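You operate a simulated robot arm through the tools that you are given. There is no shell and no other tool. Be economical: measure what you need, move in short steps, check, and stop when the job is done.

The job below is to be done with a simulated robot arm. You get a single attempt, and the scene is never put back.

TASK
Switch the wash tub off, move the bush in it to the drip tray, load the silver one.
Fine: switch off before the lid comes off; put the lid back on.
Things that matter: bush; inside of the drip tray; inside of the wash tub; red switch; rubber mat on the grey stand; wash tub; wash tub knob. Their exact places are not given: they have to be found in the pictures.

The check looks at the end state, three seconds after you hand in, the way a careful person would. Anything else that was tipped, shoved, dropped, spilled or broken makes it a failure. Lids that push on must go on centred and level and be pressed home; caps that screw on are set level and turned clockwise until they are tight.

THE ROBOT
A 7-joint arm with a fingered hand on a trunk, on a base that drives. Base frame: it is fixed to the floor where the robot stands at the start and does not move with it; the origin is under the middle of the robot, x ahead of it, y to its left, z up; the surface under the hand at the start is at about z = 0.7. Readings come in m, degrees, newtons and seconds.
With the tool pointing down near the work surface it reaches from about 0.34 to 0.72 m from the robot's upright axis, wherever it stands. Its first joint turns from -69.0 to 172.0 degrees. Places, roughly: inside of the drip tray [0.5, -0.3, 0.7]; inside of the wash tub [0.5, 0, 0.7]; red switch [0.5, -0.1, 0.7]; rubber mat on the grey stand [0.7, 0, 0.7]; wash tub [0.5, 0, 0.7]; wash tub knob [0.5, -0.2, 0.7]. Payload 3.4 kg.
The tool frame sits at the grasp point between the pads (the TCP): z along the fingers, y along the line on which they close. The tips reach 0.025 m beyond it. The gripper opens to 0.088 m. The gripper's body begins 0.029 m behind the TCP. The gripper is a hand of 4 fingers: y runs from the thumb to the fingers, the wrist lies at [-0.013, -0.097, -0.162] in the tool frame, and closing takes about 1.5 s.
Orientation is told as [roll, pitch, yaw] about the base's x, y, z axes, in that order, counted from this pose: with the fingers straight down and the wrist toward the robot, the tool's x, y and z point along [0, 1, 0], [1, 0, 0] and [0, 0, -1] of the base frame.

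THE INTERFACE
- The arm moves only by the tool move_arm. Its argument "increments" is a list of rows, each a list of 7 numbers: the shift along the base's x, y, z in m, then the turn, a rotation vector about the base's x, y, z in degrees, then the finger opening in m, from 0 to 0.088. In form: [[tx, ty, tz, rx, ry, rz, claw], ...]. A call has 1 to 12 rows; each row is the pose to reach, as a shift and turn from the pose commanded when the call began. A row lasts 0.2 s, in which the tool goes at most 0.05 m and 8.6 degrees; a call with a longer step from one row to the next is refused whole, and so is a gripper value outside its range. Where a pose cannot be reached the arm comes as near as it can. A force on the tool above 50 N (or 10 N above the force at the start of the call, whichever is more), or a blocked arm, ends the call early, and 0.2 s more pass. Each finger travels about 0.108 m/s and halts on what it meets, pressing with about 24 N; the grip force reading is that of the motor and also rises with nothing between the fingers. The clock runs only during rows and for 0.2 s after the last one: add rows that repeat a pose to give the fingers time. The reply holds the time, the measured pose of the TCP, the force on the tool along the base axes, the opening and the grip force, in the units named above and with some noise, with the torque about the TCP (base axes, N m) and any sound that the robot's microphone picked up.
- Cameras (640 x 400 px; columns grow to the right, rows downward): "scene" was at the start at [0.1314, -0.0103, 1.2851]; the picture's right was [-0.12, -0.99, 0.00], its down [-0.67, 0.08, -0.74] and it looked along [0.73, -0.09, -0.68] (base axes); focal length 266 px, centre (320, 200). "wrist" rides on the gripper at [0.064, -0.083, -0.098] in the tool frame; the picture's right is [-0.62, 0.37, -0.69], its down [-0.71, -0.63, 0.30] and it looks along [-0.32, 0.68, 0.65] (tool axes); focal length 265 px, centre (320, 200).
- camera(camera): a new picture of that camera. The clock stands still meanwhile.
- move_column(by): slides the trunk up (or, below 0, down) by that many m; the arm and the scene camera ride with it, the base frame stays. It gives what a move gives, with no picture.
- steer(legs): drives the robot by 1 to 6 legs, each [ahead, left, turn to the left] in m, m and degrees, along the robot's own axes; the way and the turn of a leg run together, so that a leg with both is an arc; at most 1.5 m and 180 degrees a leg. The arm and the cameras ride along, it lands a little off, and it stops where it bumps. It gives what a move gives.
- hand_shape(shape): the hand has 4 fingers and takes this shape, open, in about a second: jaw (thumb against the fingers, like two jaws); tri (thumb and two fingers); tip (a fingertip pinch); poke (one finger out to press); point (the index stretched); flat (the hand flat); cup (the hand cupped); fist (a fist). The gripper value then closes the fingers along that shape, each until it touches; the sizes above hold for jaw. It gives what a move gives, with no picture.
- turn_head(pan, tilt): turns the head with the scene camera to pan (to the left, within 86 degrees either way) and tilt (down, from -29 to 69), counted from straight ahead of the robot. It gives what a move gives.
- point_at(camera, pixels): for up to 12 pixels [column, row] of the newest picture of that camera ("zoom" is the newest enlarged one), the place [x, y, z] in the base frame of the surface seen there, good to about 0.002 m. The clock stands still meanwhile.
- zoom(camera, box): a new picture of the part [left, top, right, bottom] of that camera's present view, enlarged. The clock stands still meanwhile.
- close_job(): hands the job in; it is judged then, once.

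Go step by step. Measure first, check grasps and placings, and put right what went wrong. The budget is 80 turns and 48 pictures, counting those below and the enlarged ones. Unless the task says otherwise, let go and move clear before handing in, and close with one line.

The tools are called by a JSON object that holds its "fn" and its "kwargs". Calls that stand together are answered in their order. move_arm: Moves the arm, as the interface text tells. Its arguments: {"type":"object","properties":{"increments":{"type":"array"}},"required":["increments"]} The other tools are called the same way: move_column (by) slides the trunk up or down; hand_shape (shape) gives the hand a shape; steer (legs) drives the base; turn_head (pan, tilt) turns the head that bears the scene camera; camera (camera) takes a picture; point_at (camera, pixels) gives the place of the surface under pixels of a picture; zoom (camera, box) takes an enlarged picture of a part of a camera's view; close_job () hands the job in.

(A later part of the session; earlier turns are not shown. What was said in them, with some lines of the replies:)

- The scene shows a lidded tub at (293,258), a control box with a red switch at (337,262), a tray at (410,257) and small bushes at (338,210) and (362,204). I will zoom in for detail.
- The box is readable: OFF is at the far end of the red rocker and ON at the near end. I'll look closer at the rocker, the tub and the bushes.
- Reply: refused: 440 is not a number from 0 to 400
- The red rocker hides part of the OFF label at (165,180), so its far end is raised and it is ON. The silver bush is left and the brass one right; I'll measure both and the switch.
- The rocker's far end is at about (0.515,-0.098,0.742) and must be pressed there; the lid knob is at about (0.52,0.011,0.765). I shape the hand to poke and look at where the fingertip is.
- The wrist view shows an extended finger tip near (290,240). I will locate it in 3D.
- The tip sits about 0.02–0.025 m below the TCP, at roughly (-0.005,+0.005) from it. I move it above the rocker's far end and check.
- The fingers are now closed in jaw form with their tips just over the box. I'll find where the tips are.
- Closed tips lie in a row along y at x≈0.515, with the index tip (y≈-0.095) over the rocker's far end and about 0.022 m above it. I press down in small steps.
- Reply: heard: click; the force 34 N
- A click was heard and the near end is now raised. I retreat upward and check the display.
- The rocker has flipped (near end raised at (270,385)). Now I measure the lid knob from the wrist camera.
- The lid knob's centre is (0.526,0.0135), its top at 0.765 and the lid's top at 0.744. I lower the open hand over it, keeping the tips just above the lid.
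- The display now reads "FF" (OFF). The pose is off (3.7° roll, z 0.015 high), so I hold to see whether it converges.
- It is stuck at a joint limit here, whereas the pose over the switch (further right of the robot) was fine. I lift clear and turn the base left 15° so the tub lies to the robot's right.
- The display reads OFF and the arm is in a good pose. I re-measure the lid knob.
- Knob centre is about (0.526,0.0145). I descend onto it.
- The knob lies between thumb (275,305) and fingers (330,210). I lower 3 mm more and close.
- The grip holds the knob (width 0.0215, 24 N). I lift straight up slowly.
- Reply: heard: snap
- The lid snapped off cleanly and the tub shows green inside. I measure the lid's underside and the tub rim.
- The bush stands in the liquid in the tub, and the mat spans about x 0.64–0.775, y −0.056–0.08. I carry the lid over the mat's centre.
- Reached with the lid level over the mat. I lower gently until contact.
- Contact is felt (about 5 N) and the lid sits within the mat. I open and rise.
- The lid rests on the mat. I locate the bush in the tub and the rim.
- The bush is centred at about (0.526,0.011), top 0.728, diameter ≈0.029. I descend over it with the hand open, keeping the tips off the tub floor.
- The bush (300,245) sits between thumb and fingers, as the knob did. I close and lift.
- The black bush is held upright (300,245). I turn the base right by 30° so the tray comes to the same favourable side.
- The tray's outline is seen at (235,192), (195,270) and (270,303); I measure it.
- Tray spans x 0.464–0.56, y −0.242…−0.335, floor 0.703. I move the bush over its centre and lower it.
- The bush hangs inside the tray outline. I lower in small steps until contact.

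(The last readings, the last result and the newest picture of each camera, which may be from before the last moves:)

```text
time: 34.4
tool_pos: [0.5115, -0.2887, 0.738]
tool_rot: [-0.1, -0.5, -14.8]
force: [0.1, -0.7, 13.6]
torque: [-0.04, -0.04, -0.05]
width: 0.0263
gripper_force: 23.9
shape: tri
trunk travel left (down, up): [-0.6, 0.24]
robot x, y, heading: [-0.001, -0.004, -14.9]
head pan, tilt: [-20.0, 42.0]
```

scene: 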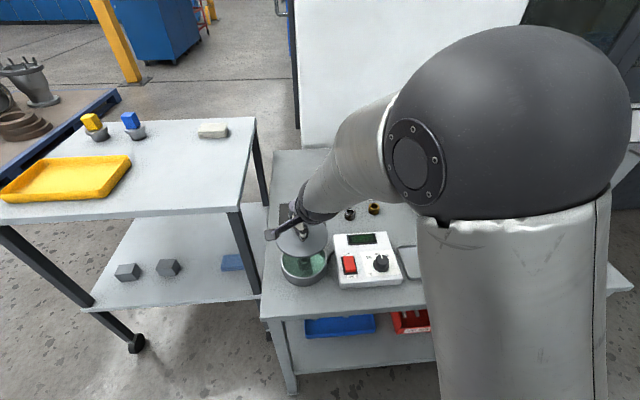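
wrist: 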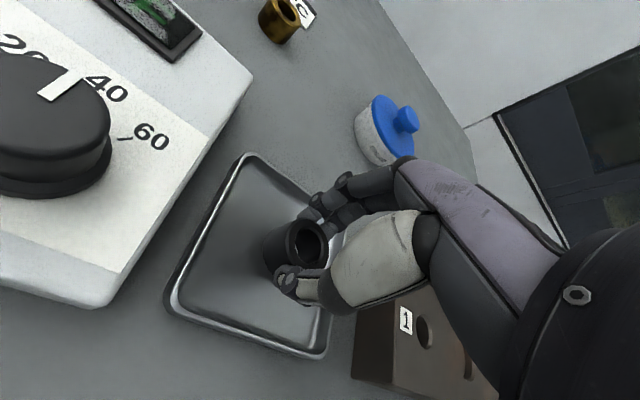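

Contact at 0.738 (13.6 N). I release with a small rise and then lift away.

{"fn": "move_arm", "kwargs": {"increments": [[0, 0, 0.002, 0, 0, 0, 0.015], [0, 0, 0.002, 0, 0, 0, 0.03], [0, 0, 0.002, 0, 0, 0, 0.045], [0, 0, 0.002, 0, 0, 0, 0.052], [0, 0, 0.002, 0, 0, 0, 0.052], [0, 0, 0.02, 0, 0, 0, 0.052], [0, 0, 0.05, 0, 0, 0, 0.052], [0, 0, 0.1, 0, 0, 0, 0.055], [0, 0, 0.14, 0, 0, 0, 0.06], [0, 0, 0.14, 0, 0, 0, 0.06]]}}

{"fn": "camera", "kwargs": {"camera": "wrist"}}

```text
time: 36.6
tool_pos: [0.5121, -0.2897, 0.8757]
tool_rot: [0.0, 0.0, -14.9]
force: [-0.1, 0.0, 0.6]
torque: [0.01, 0.02, 0.01]
width: 0.0543
gripper_force: 0.2
shape: jaw
trunk travel left (down, up): [-0.6, 0.24]
robot x, y, heading: [-0.0033, -0.0019, -15.0]
head pan, tilt: [-20.0, 42.0]
```

```text
14 pictures are left
```

wrist: 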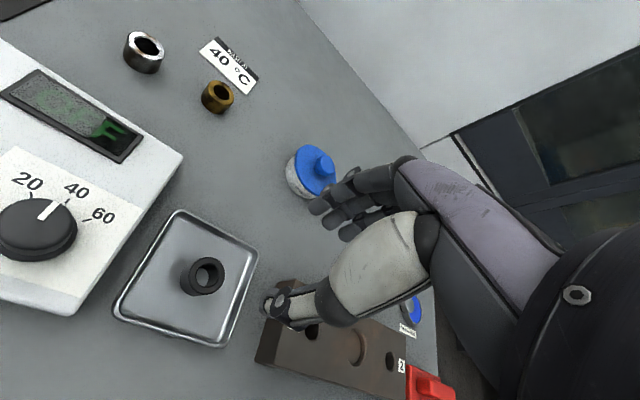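

The black bush stands upright in the tray at (203,277). I turn the base left 17° toward the silver bush.

{"fn": "steer", "kwargs": {"legs": [[0, 0, 17]]}}

{"fn": "camera", "kwargs": {"camera": "wrist"}}

```text
time: 38.0
tool_pos: [0.5743, -0.1261, 0.8754]
tool_rot: [0.0, 0.0, 2.2]
force: [0.2, 0.0, 0.1]
torque: [-0.02, 0.04, 0.0]
width: 0.0547
gripper_force: 0.0
shape: jaw
trunk travel left (down, up): [-0.6, 0.24]
robot x, y, heading: [-0.0012, 0.0004, 2.7]
head pan, tilt: [-20.0, 42.0]
```

```text
13 pictures are left
```

wrist: 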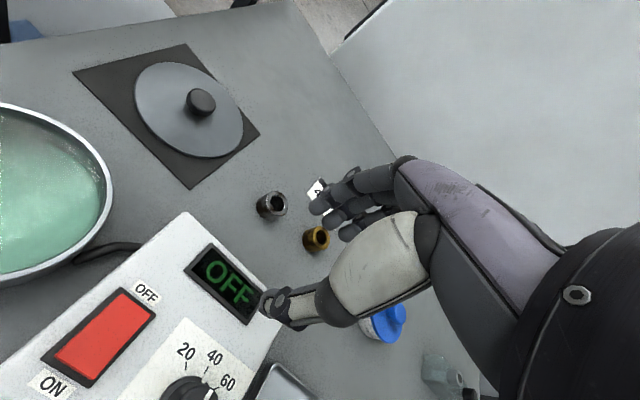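

Silver bush is seen at (271,205), the lid knob at (201,102). I measure both.

{"fn": "zoom", "kwargs": {"camera": "wrist", "box": [230, 170, 350, 260]}}

{"fn": "point_at", "kwargs": {"camera": "zoom", "pixels": [[228, 115], [228, 250], [150, 190], [300, 165], [270, 130], [200, 235], [280, 240], [170, 140], [160, 240]]}}

{"fn": "point_at", "kwargs": {"camera": "wrist", "pixels": [[201, 102], [188, 102], [214, 100], [201, 90], [201, 112], [136, 85], [243, 130], [185, 155], [200, 68]]}}

```text
4.44 times, centred on (290, 215) of wrist
```

zoom: 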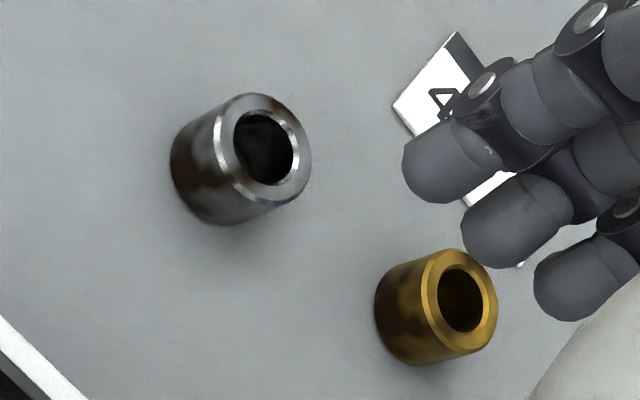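

```text
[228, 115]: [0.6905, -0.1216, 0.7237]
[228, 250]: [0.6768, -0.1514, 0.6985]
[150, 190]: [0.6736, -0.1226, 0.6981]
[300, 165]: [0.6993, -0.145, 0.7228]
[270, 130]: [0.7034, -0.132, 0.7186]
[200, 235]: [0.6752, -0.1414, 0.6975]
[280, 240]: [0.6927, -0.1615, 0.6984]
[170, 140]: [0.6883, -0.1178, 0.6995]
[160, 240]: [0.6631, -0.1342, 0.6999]
```

```text
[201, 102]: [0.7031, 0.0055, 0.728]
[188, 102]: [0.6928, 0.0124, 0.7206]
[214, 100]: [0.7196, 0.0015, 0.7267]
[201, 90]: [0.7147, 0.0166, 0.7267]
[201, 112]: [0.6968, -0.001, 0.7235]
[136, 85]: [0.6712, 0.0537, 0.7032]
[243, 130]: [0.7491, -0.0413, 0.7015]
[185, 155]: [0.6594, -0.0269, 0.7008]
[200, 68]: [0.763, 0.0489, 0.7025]
```

Silver bush centre is about (0.6905,−0.135). I move above it and descend with the hand open.

{"fn": "move_arm", "kwargs": {"increments": [[0.04, -0.003, 0, 0, 0, 0, 0.06], [0.08, -0.006, 0, 0, 0, 0, 0.06], [0.1165, -0.009, -0.02, 0, 0, 0, 0.06], [0.1165, -0.009, -0.06, 0, 0, 0, 0.06], [0.1165, -0.009, -0.09, 0, 0, 0, 0.06], [0.1165, -0.009, -0.09, 0, 0, 0, 0.06]]}}

{"fn": "camera", "kwargs": {"camera": "wrist"}}

```text
time: 39.4
tool_pos: [0.6908, -0.1359, 0.7846]
tool_rot: [0.0, -0.1, 2.3]
force: [0.4, 0.0, -0.5]
torque: [-0.02, 0.0, 0.02]
width: 0.0548
gripper_force: 0.0
shape: jaw
trunk travel left (down, up): [-0.6, 0.24]
robot x, y, heading: [0.0018, -0.0026, 2.3]
head pan, tilt: [-20.0, 42.0]
```

```text
11 pictures are left
```

wrist: 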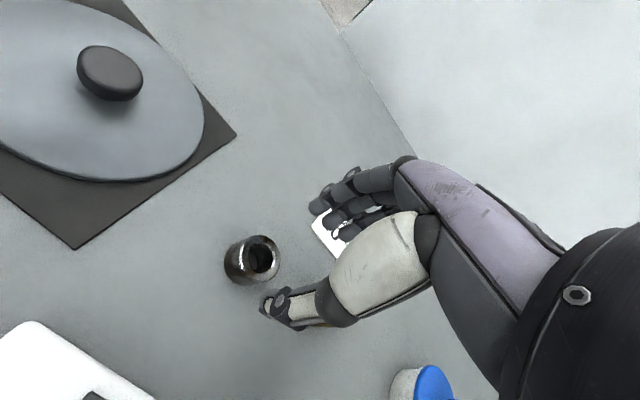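

Aligned. I descend, close and lift slightly.

{"fn": "move_arm", "kwargs": {"increments": [[0, 0, -0.025, 0, 0, 0, 0.06], [0, 0, -0.042, 0, 0, 0, 0.06], [0, 0, -0.049, 0, 0, 0, 0.06], [0, 0, -0.049, 0, 0, 0, 0.03], [0, 0, -0.049, 0, 0, 0, 0.0], [0, 0, -0.049, 0, 0, 0, 0], [0, 0, -0.049, 0, 0, 0, 0], [0, 0, -0.049, 0, 0, 0, 0], [0, 0, -0.049, 0, 0, 0, 0], [0, 0, -0.03, 0, 0, 0, 0], [0, 0, 0.01, 0, 0, 0, 0], [0, 0, 0.05, 0, 0, 0, 0]]}}

{"fn": "move_arm", "kwargs": {"increments": [[-0.04, 0, 0.01, 0, 0, 0, 0], [-0.08, 0, 0.04, 0, 0, 0, 0], [-0.12, 0, 0.04, 0, 0, 0, 0], [-0.16, 0, 0.04, 0, 0, 0, 0], [-0.16, 0, 0.04, 0, 0, 0, 0]]}}

{"fn": "camera", "kwargs": {"camera": "wrist"}}

```text
time: 42.0
tool_pos: [0.691, -0.1345, 0.8367]
tool_rot: [0.1, 0.1, 2.3]
force: [1.0, 0.2, -1.8]
torque: [0.03, 0.02, -0.03]
width: 0.0258
gripper_force: 24.1
shape: tri
trunk travel left (down, up): [-0.6, 0.24]
robot x, y, heading: [-0.0041, 0.0019, 2.3]
head pan, tilt: [-20.0, 42.0]
```

```text
time: 43.2
tool_pos: [0.5302, -0.1353, 0.873]
tool_rot: [0.0, 0.1, 2.4]
force: [0.0, 0.0, -1.6]
torque: [-0.02, -0.02, -0.03]
width: 0.026
gripper_force: 23.6
shape: tri
trunk travel left (down, up): [-0.6, 0.24]
robot x, y, heading: [0.0021, 0.003, 2.0]
head pan, tilt: [-20.0, 42.0]
```

```text
10 pictures are left
```

wrist: 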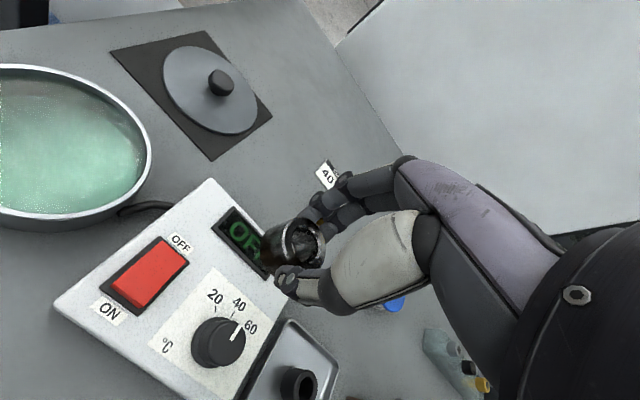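

The silver bush is held. I turn the base left 15° so it comes near the tub.

{"fn": "steer", "kwargs": {"legs": [[0, 0, 15]]}}

```text
time: 44.5
tool_pos: [0.5473, 0.0066, 0.8744]
tool_rot: [0.1, 0.0, 17.4]
force: [0.4, -0.6, -0.7]
torque: [0.0, 0.01, -0.01]
width: 0.0256
gripper_force: 24.2
shape: tri
trunk travel left (down, up): [-0.6, 0.24]
robot x, y, heading: [-0.0, -0.0007, 17.1]
head pan, tilt: [-20.0, 42.0]
```

I position over the tub's centre (0.526,0.0115) and lower to just above the floor, then check.

{"fn": "move_arm", "kwargs": {"increments": [[-0.021, 0.005, -0.01, 0, 0, 0, 0], [-0.021, 0.005, -0.05, 0, 0, 0, 0], [-0.021, 0.005, -0.08, 0, 0, 0, 0], [-0.021, 0.005, -0.11, 0, 0, 0, 0], [-0.021, 0.005, -0.126, 0, 0, 0, 0], [-0.021, 0.005, -0.126, 0, 0, 0, 0]]}}

{"fn": "camera", "kwargs": {"camera": "wrist"}}

```text
time: 45.9
tool_pos: [0.5272, 0.0136, 0.7492]
tool_rot: [-0.1, 0.0, 17.4]
force: [-0.4, -0.7, -1.2]
torque: [-0.02, -0.01, -0.01]
width: 0.0254
gripper_force: 24.0
shape: tri
trunk travel left (down, up): [-0.6, 0.24]
robot x, y, heading: [-0.0015, 0.0018, 17.3]
head pan, tilt: [-20.0, 42.0]
```

```text
9 pictures are left
```

wrist: 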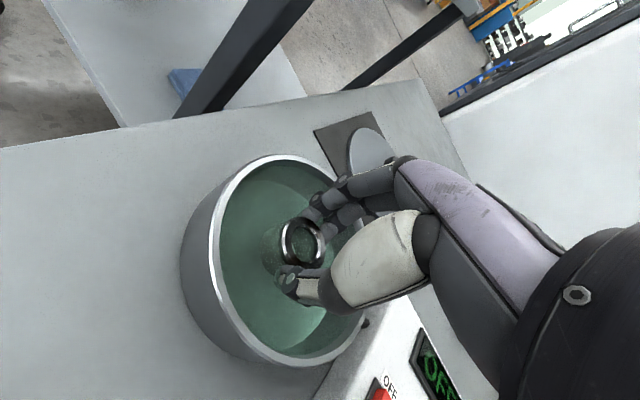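

Centred in the tub. I lower in small steps to the floor.

{"fn": "move_arm", "kwargs": {"increments": [[0, 0, -0.004, 0, 0, 0, 0], [0, 0, -0.007, 0, 0, 0, 0], [0, 0, -0.01, 0, 0, 0, 0], [0, 0, -0.012, 0, 0, 0, 0], [0, 0, -0.012, 0, 0, 0, 0]]}}

```text
time: 47.1
tool_pos: [0.5271, 0.0127, 0.7386]
tool_rot: [0.0, -0.5, 17.3]
force: [1.0, -2.0, 17.2]
torque: [-0.03, -0.1, -0.04]
width: 0.0264
gripper_force: 23.8
shape: tri
trunk travel left (down, up): [-0.6, 0.24]
robot x, y, heading: [-0.0038, -0.0032, 17.2]
head pan, tilt: [-20.0, 42.0]
```

The floor is reached (17 N at 0.7386). I release and rise.

{"fn": "move_arm", "kwargs": {"increments": [[0, 0, 0.002, 0, 0, 0, 0.015], [0, 0, 0.002, 0, 0, 0, 0.03], [0, 0, 0.002, 0, 0, 0, 0.045], [0, 0, 0.002, 0, 0, 0, 0.055], [0, 0, 0.002, 0, 0, 0, 0.055], [0, 0, 0.02, 0, 0, 0, 0.055], [0, 0, 0.05, 0, 0, 0, 0.055], [0, 0, 0.09, 0, 0, 0, 0.06], [0, 0, 0.12, 0, 0, 0, 0.06], [0.03, 0, 0.12, 0, 0, 0, 0.06], [0.03, 0, 0.12, 0, 0, 0, 0.06]]}}

{"fn": "camera", "kwargs": {"camera": "wrist"}}

```text
time: 49.5
tool_pos: [0.5553, 0.0114, 0.8568]
tool_rot: [0.0, -0.1, 17.3]
force: [0.7, 0.3, 0.4]
torque: [0.03, -0.01, 0.0]
width: 0.0547
gripper_force: 0.2
shape: jaw
trunk travel left (down, up): [-0.6, 0.24]
robot x, y, heading: [0.0035, 0.0003, 17.5]
head pan, tilt: [-20.0, 42.0]
```

```text
8 pictures are left
```

wrist: 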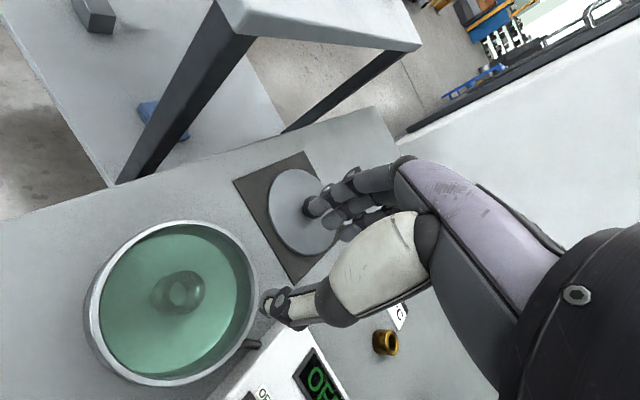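

The silver bush stands in the tub. I measure the tub rim for the lid's return.

{"fn": "point_at", "kwargs": {"camera": "wrist", "pixels": [[92, 310], [175, 223], [254, 290], [160, 380], [110, 265], [225, 237], [105, 358], [235, 350], [310, 200], [268, 200], [298, 250]]}}

```text
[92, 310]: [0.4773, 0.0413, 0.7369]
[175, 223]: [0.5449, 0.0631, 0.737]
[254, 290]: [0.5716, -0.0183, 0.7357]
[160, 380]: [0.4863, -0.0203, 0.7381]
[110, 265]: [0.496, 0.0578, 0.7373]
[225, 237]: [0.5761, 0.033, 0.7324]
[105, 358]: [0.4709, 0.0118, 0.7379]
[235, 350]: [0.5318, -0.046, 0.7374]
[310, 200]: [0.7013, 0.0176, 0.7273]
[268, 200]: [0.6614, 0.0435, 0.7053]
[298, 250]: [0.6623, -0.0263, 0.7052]
```

The rim fits a circle centred at about (0.526,0.0115). Now I go and grasp the lid knob at (0.706,0.0085).

{"fn": "move_arm", "kwargs": {"increments": [[0.05, -0.001, 0, 0, 0, 0, 0.06], [0.1, -0.002, 0, 0, 0, 0, 0.06], [0.13, -0.003, 0, 0, 0, 0, 0.06], [0.15, -0.003, -0.02, 0, 0, 0, 0.06], [0.15, -0.003, -0.06, 0, 0, 0, 0.06], [0.15, -0.003, -0.09, 0, 0, 0, 0.06], [0.15, -0.003, -0.11, 0, 0, 0, 0.06], [0.15, -0.003, -0.12, 0, 0, 0, 0.06], [0.15, -0.003, -0.12, 0, 0, 0, 0.06]]}}

{"fn": "camera", "kwargs": {"camera": "wrist"}}

```text
time: 51.5
tool_pos: [0.7062, 0.0095, 0.7371]
tool_rot: [-0.1, 0.0, 17.3]
force: [-0.7, -0.1, 0.1]
torque: [-0.03, -0.01, 0.01]
width: 0.0547
gripper_force: 0.0
shape: jaw
trunk travel left (down, up): [-0.6, 0.24]
robot x, y, heading: [-0.0007, -0.0016, 17.4]
head pan, tilt: [-20.0, 42.0]
```

```text
7 pictures are left
```

wrist: 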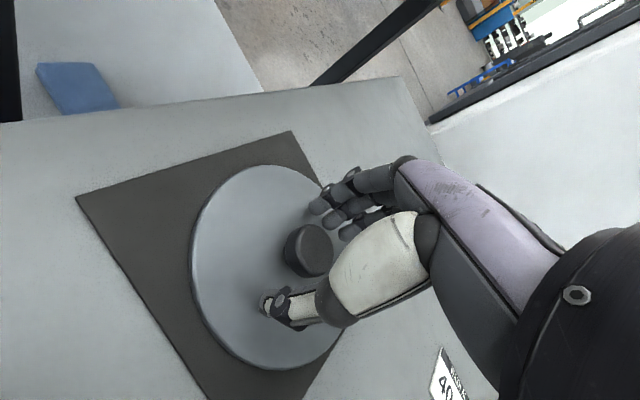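

The knob sits at (309,250), as in the first grasp. I close and lift.

{"fn": "move_arm", "kwargs": {"increments": [[0, 0, -0.002, 0, 0, 0, 0.03], [0, 0, -0.002, 0, 0, 0, 0.0], [0, 0, -0.002, 0, 0, 0, 0], [0, 0, -0.002, 0, 0, 0, 0], [0, 0, -0.002, 0, 0, 0, 0], [0, 0, -0.002, 0, 0, 0, 0], [0, 0, 0.01, 0, 0, 0, 0], [0, 0, 0.04, 0, 0, 0, 0], [0, 0, 0.08, 0, 0, 0, 0], [0, 0, 0.11, 0, 0, 0, 0], [0, 0, 0.11, 0, 0, 0, 0]]}}

{"fn": "move_arm", "kwargs": {"increments": [[-0.04, 0, 0, 0, 0, 0, 0], [-0.08, 0.001, 0, 0, 0, 0, 0], [-0.12, 0.002, 0, 0, 0, 0, 0], [-0.16, 0.003, 0, 0, 0, 0, 0], [-0.18, 0.0035, -0.03, 0, 0, 0, 0], [-0.18, 0.0035, -0.05, 0, 0, 0, 0], [-0.18, 0.0035, -0.05, 0, 0, 0, 0]]}}

{"fn": "camera", "kwargs": {"camera": "wrist"}}

```text
time: 53.9
tool_pos: [0.7062, 0.0104, 0.8459]
tool_rot: [-0.1, 0.0, 17.4]
force: [0.8, -0.2, -0.5]
torque: [0.01, -0.02, 0.0]
width: 0.0219
gripper_force: 24.3
shape: tri
trunk travel left (down, up): [-0.6, 0.24]
robot x, y, heading: [0.0025, 0.0003, 17.2]
head pan, tilt: [-20.0, 42.0]
```

```text
time: 55.5
tool_pos: [0.5261, 0.0122, 0.7966]
tool_rot: [0.0, -0.1, 17.3]
force: [-0.1, 0.7, -0.4]
torque: [-0.02, -0.02, 0.01]
width: 0.0219
gripper_force: 23.9
shape: tri
trunk travel left (down, up): [-0.6, 0.24]
robot x, y, heading: [0.0032, -0.0055, 17.4]
head pan, tilt: [-20.0, 42.0]
```

```text
6 pictures are left
```

wrist: 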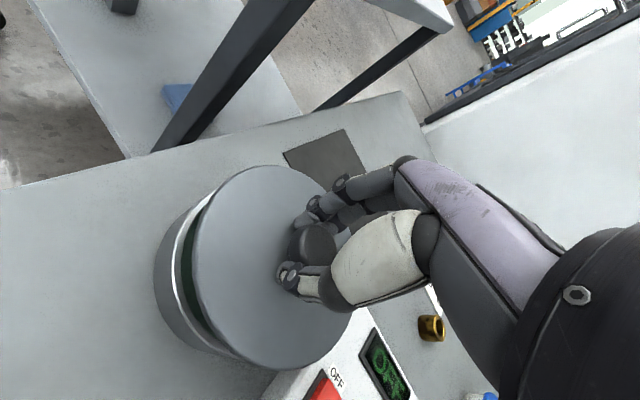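

Lid is above the tub. I compare the lid's edge with the tub's rim centre in 3D.

{"fn": "point_at", "kwargs": {"camera": "wrist", "pixels": [[199, 260], [215, 200], [262, 167], [203, 310], [240, 355], [300, 365], [318, 190], [165, 250], [172, 310], [200, 345]]}}

```text
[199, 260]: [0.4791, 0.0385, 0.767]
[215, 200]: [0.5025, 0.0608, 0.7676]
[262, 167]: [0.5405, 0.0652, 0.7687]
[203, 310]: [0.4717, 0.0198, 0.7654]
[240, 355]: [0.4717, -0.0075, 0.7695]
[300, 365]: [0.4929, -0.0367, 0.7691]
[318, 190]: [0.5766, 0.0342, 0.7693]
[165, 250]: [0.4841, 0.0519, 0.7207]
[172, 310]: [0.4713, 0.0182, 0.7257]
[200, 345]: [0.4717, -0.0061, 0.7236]
```

Lid and tub outlines agree within about 1 mm. I lower, with +1 mm in y, and press.

{"fn": "move_arm", "kwargs": {"increments": [[0, 0.001, -0.01, 0, 0, 0, 0], [0, 0.001, -0.017, 0, 0, 0, 0], [0, 0.001, -0.021, 0, 0, 0, 0], [0, 0.001, -0.024, 0, 0, 0, 0], [0, 0.001, -0.027, 0, 0, 0, 0], [0, 0.001, -0.03, 0, 0, 0, 0], [0, 0.001, -0.033, 0, 0, 0, 0], [0, 0.001, -0.033, 0, 0, 0, 0]]}}

```text
time: 57.3
tool_pos: [0.5237, 0.015, 0.7708]
tool_rot: [-0.1, -0.8, 17.3]
force: [-2.0, 2.8, 41.8]
torque: [0.01, 0.58, 0.06]
width: 0.0236
gripper_force: 24.1
shape: tri
trunk travel left (down, up): [-0.6, 0.24]
robot x, y, heading: [0.0006, 0.0014, 17.2]
head pan, tilt: [-20.0, 42.0]
heard: snap
```

A snap was heard at 42 N. I release and inspect.

{"fn": "move_arm", "kwargs": {"increments": [[0, 0, 0.005, 0, 0, 0, 0.02], [0, 0, 0.007, 0, 0, 0, 0.04], [0, 0, 0.007, 0, 0, 0, 0.06], [0, 0, 0.007, 0, 0, 0, 0.06], [0, 0, 0.03, 0, 0, 0, 0.06], [0, 0, 0.06, 0, 0, 0, 0.06], [0, 0, 0.1, 0, 0, 0, 0.06], [0, 0, 0.14, 0, 0, 0, 0.06], [0, 0, 0.14, 0, 0, 0, 0.06]]}}

{"fn": "camera", "kwargs": {"camera": "wrist"}}

```text
time: 59.3
tool_pos: [0.5272, 0.0137, 0.9033]
tool_rot: [0.1, 0.0, 17.4]
force: [0.3, 0.5, 0.2]
torque: [0.02, -0.05, -0.01]
width: 0.0544
gripper_force: 0.0
shape: jaw
trunk travel left (down, up): [-0.6, 0.24]
robot x, y, heading: [0.0004, 0.0015, 17.4]
head pan, tilt: [-20.0, 42.0]
```

```text
5 pictures are left
```

wrist: 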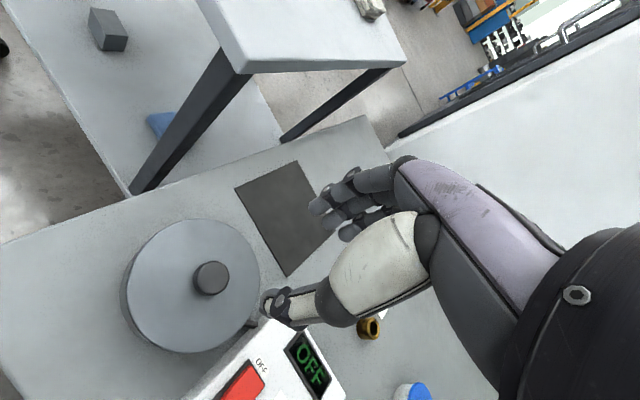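

{"fn": "point_at", "kwargs": {"camera": "wrist", "pixels": [[140, 290], [180, 232], [245, 255], [220, 330], [160, 330], [211, 276], [170, 270], [230, 300], [200, 245], [190, 320]]}}

{"fn": "zoom", "kwargs": {"camera": "scene", "box": [255, 200, 355, 300]}}

```text
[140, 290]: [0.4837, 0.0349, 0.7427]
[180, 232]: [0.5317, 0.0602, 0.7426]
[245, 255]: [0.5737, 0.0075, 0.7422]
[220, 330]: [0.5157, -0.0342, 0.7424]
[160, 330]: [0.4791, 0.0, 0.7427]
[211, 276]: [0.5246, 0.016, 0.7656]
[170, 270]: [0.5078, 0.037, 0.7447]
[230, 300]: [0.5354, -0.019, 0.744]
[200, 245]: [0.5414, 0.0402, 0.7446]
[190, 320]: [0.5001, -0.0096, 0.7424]
```

```text
4.00 times, centred on (305, 250) of scene
```

zoom: 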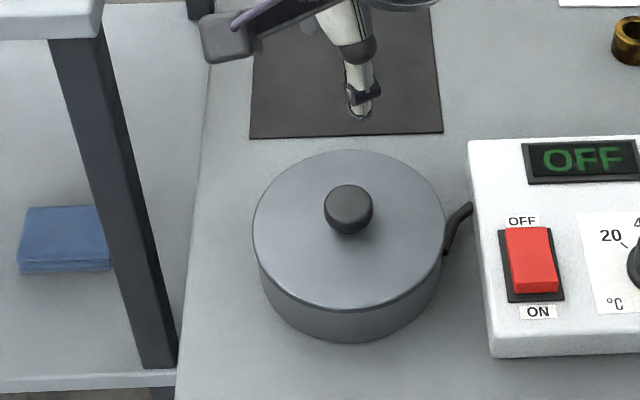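

The lid is level (its edge is at 0.742–0.743 all round, as at the start) and snapped home. The display reads OFF and the hand is clear, so I hand in.

{"fn": "close_job", "kwargs": {}}

```text
The job is handed in.
```

The wash tub was switched off before the lid came off. The black bush that was inside now stands in the drip tray, the silver one is in the tub, and the lid is snapped back on level.
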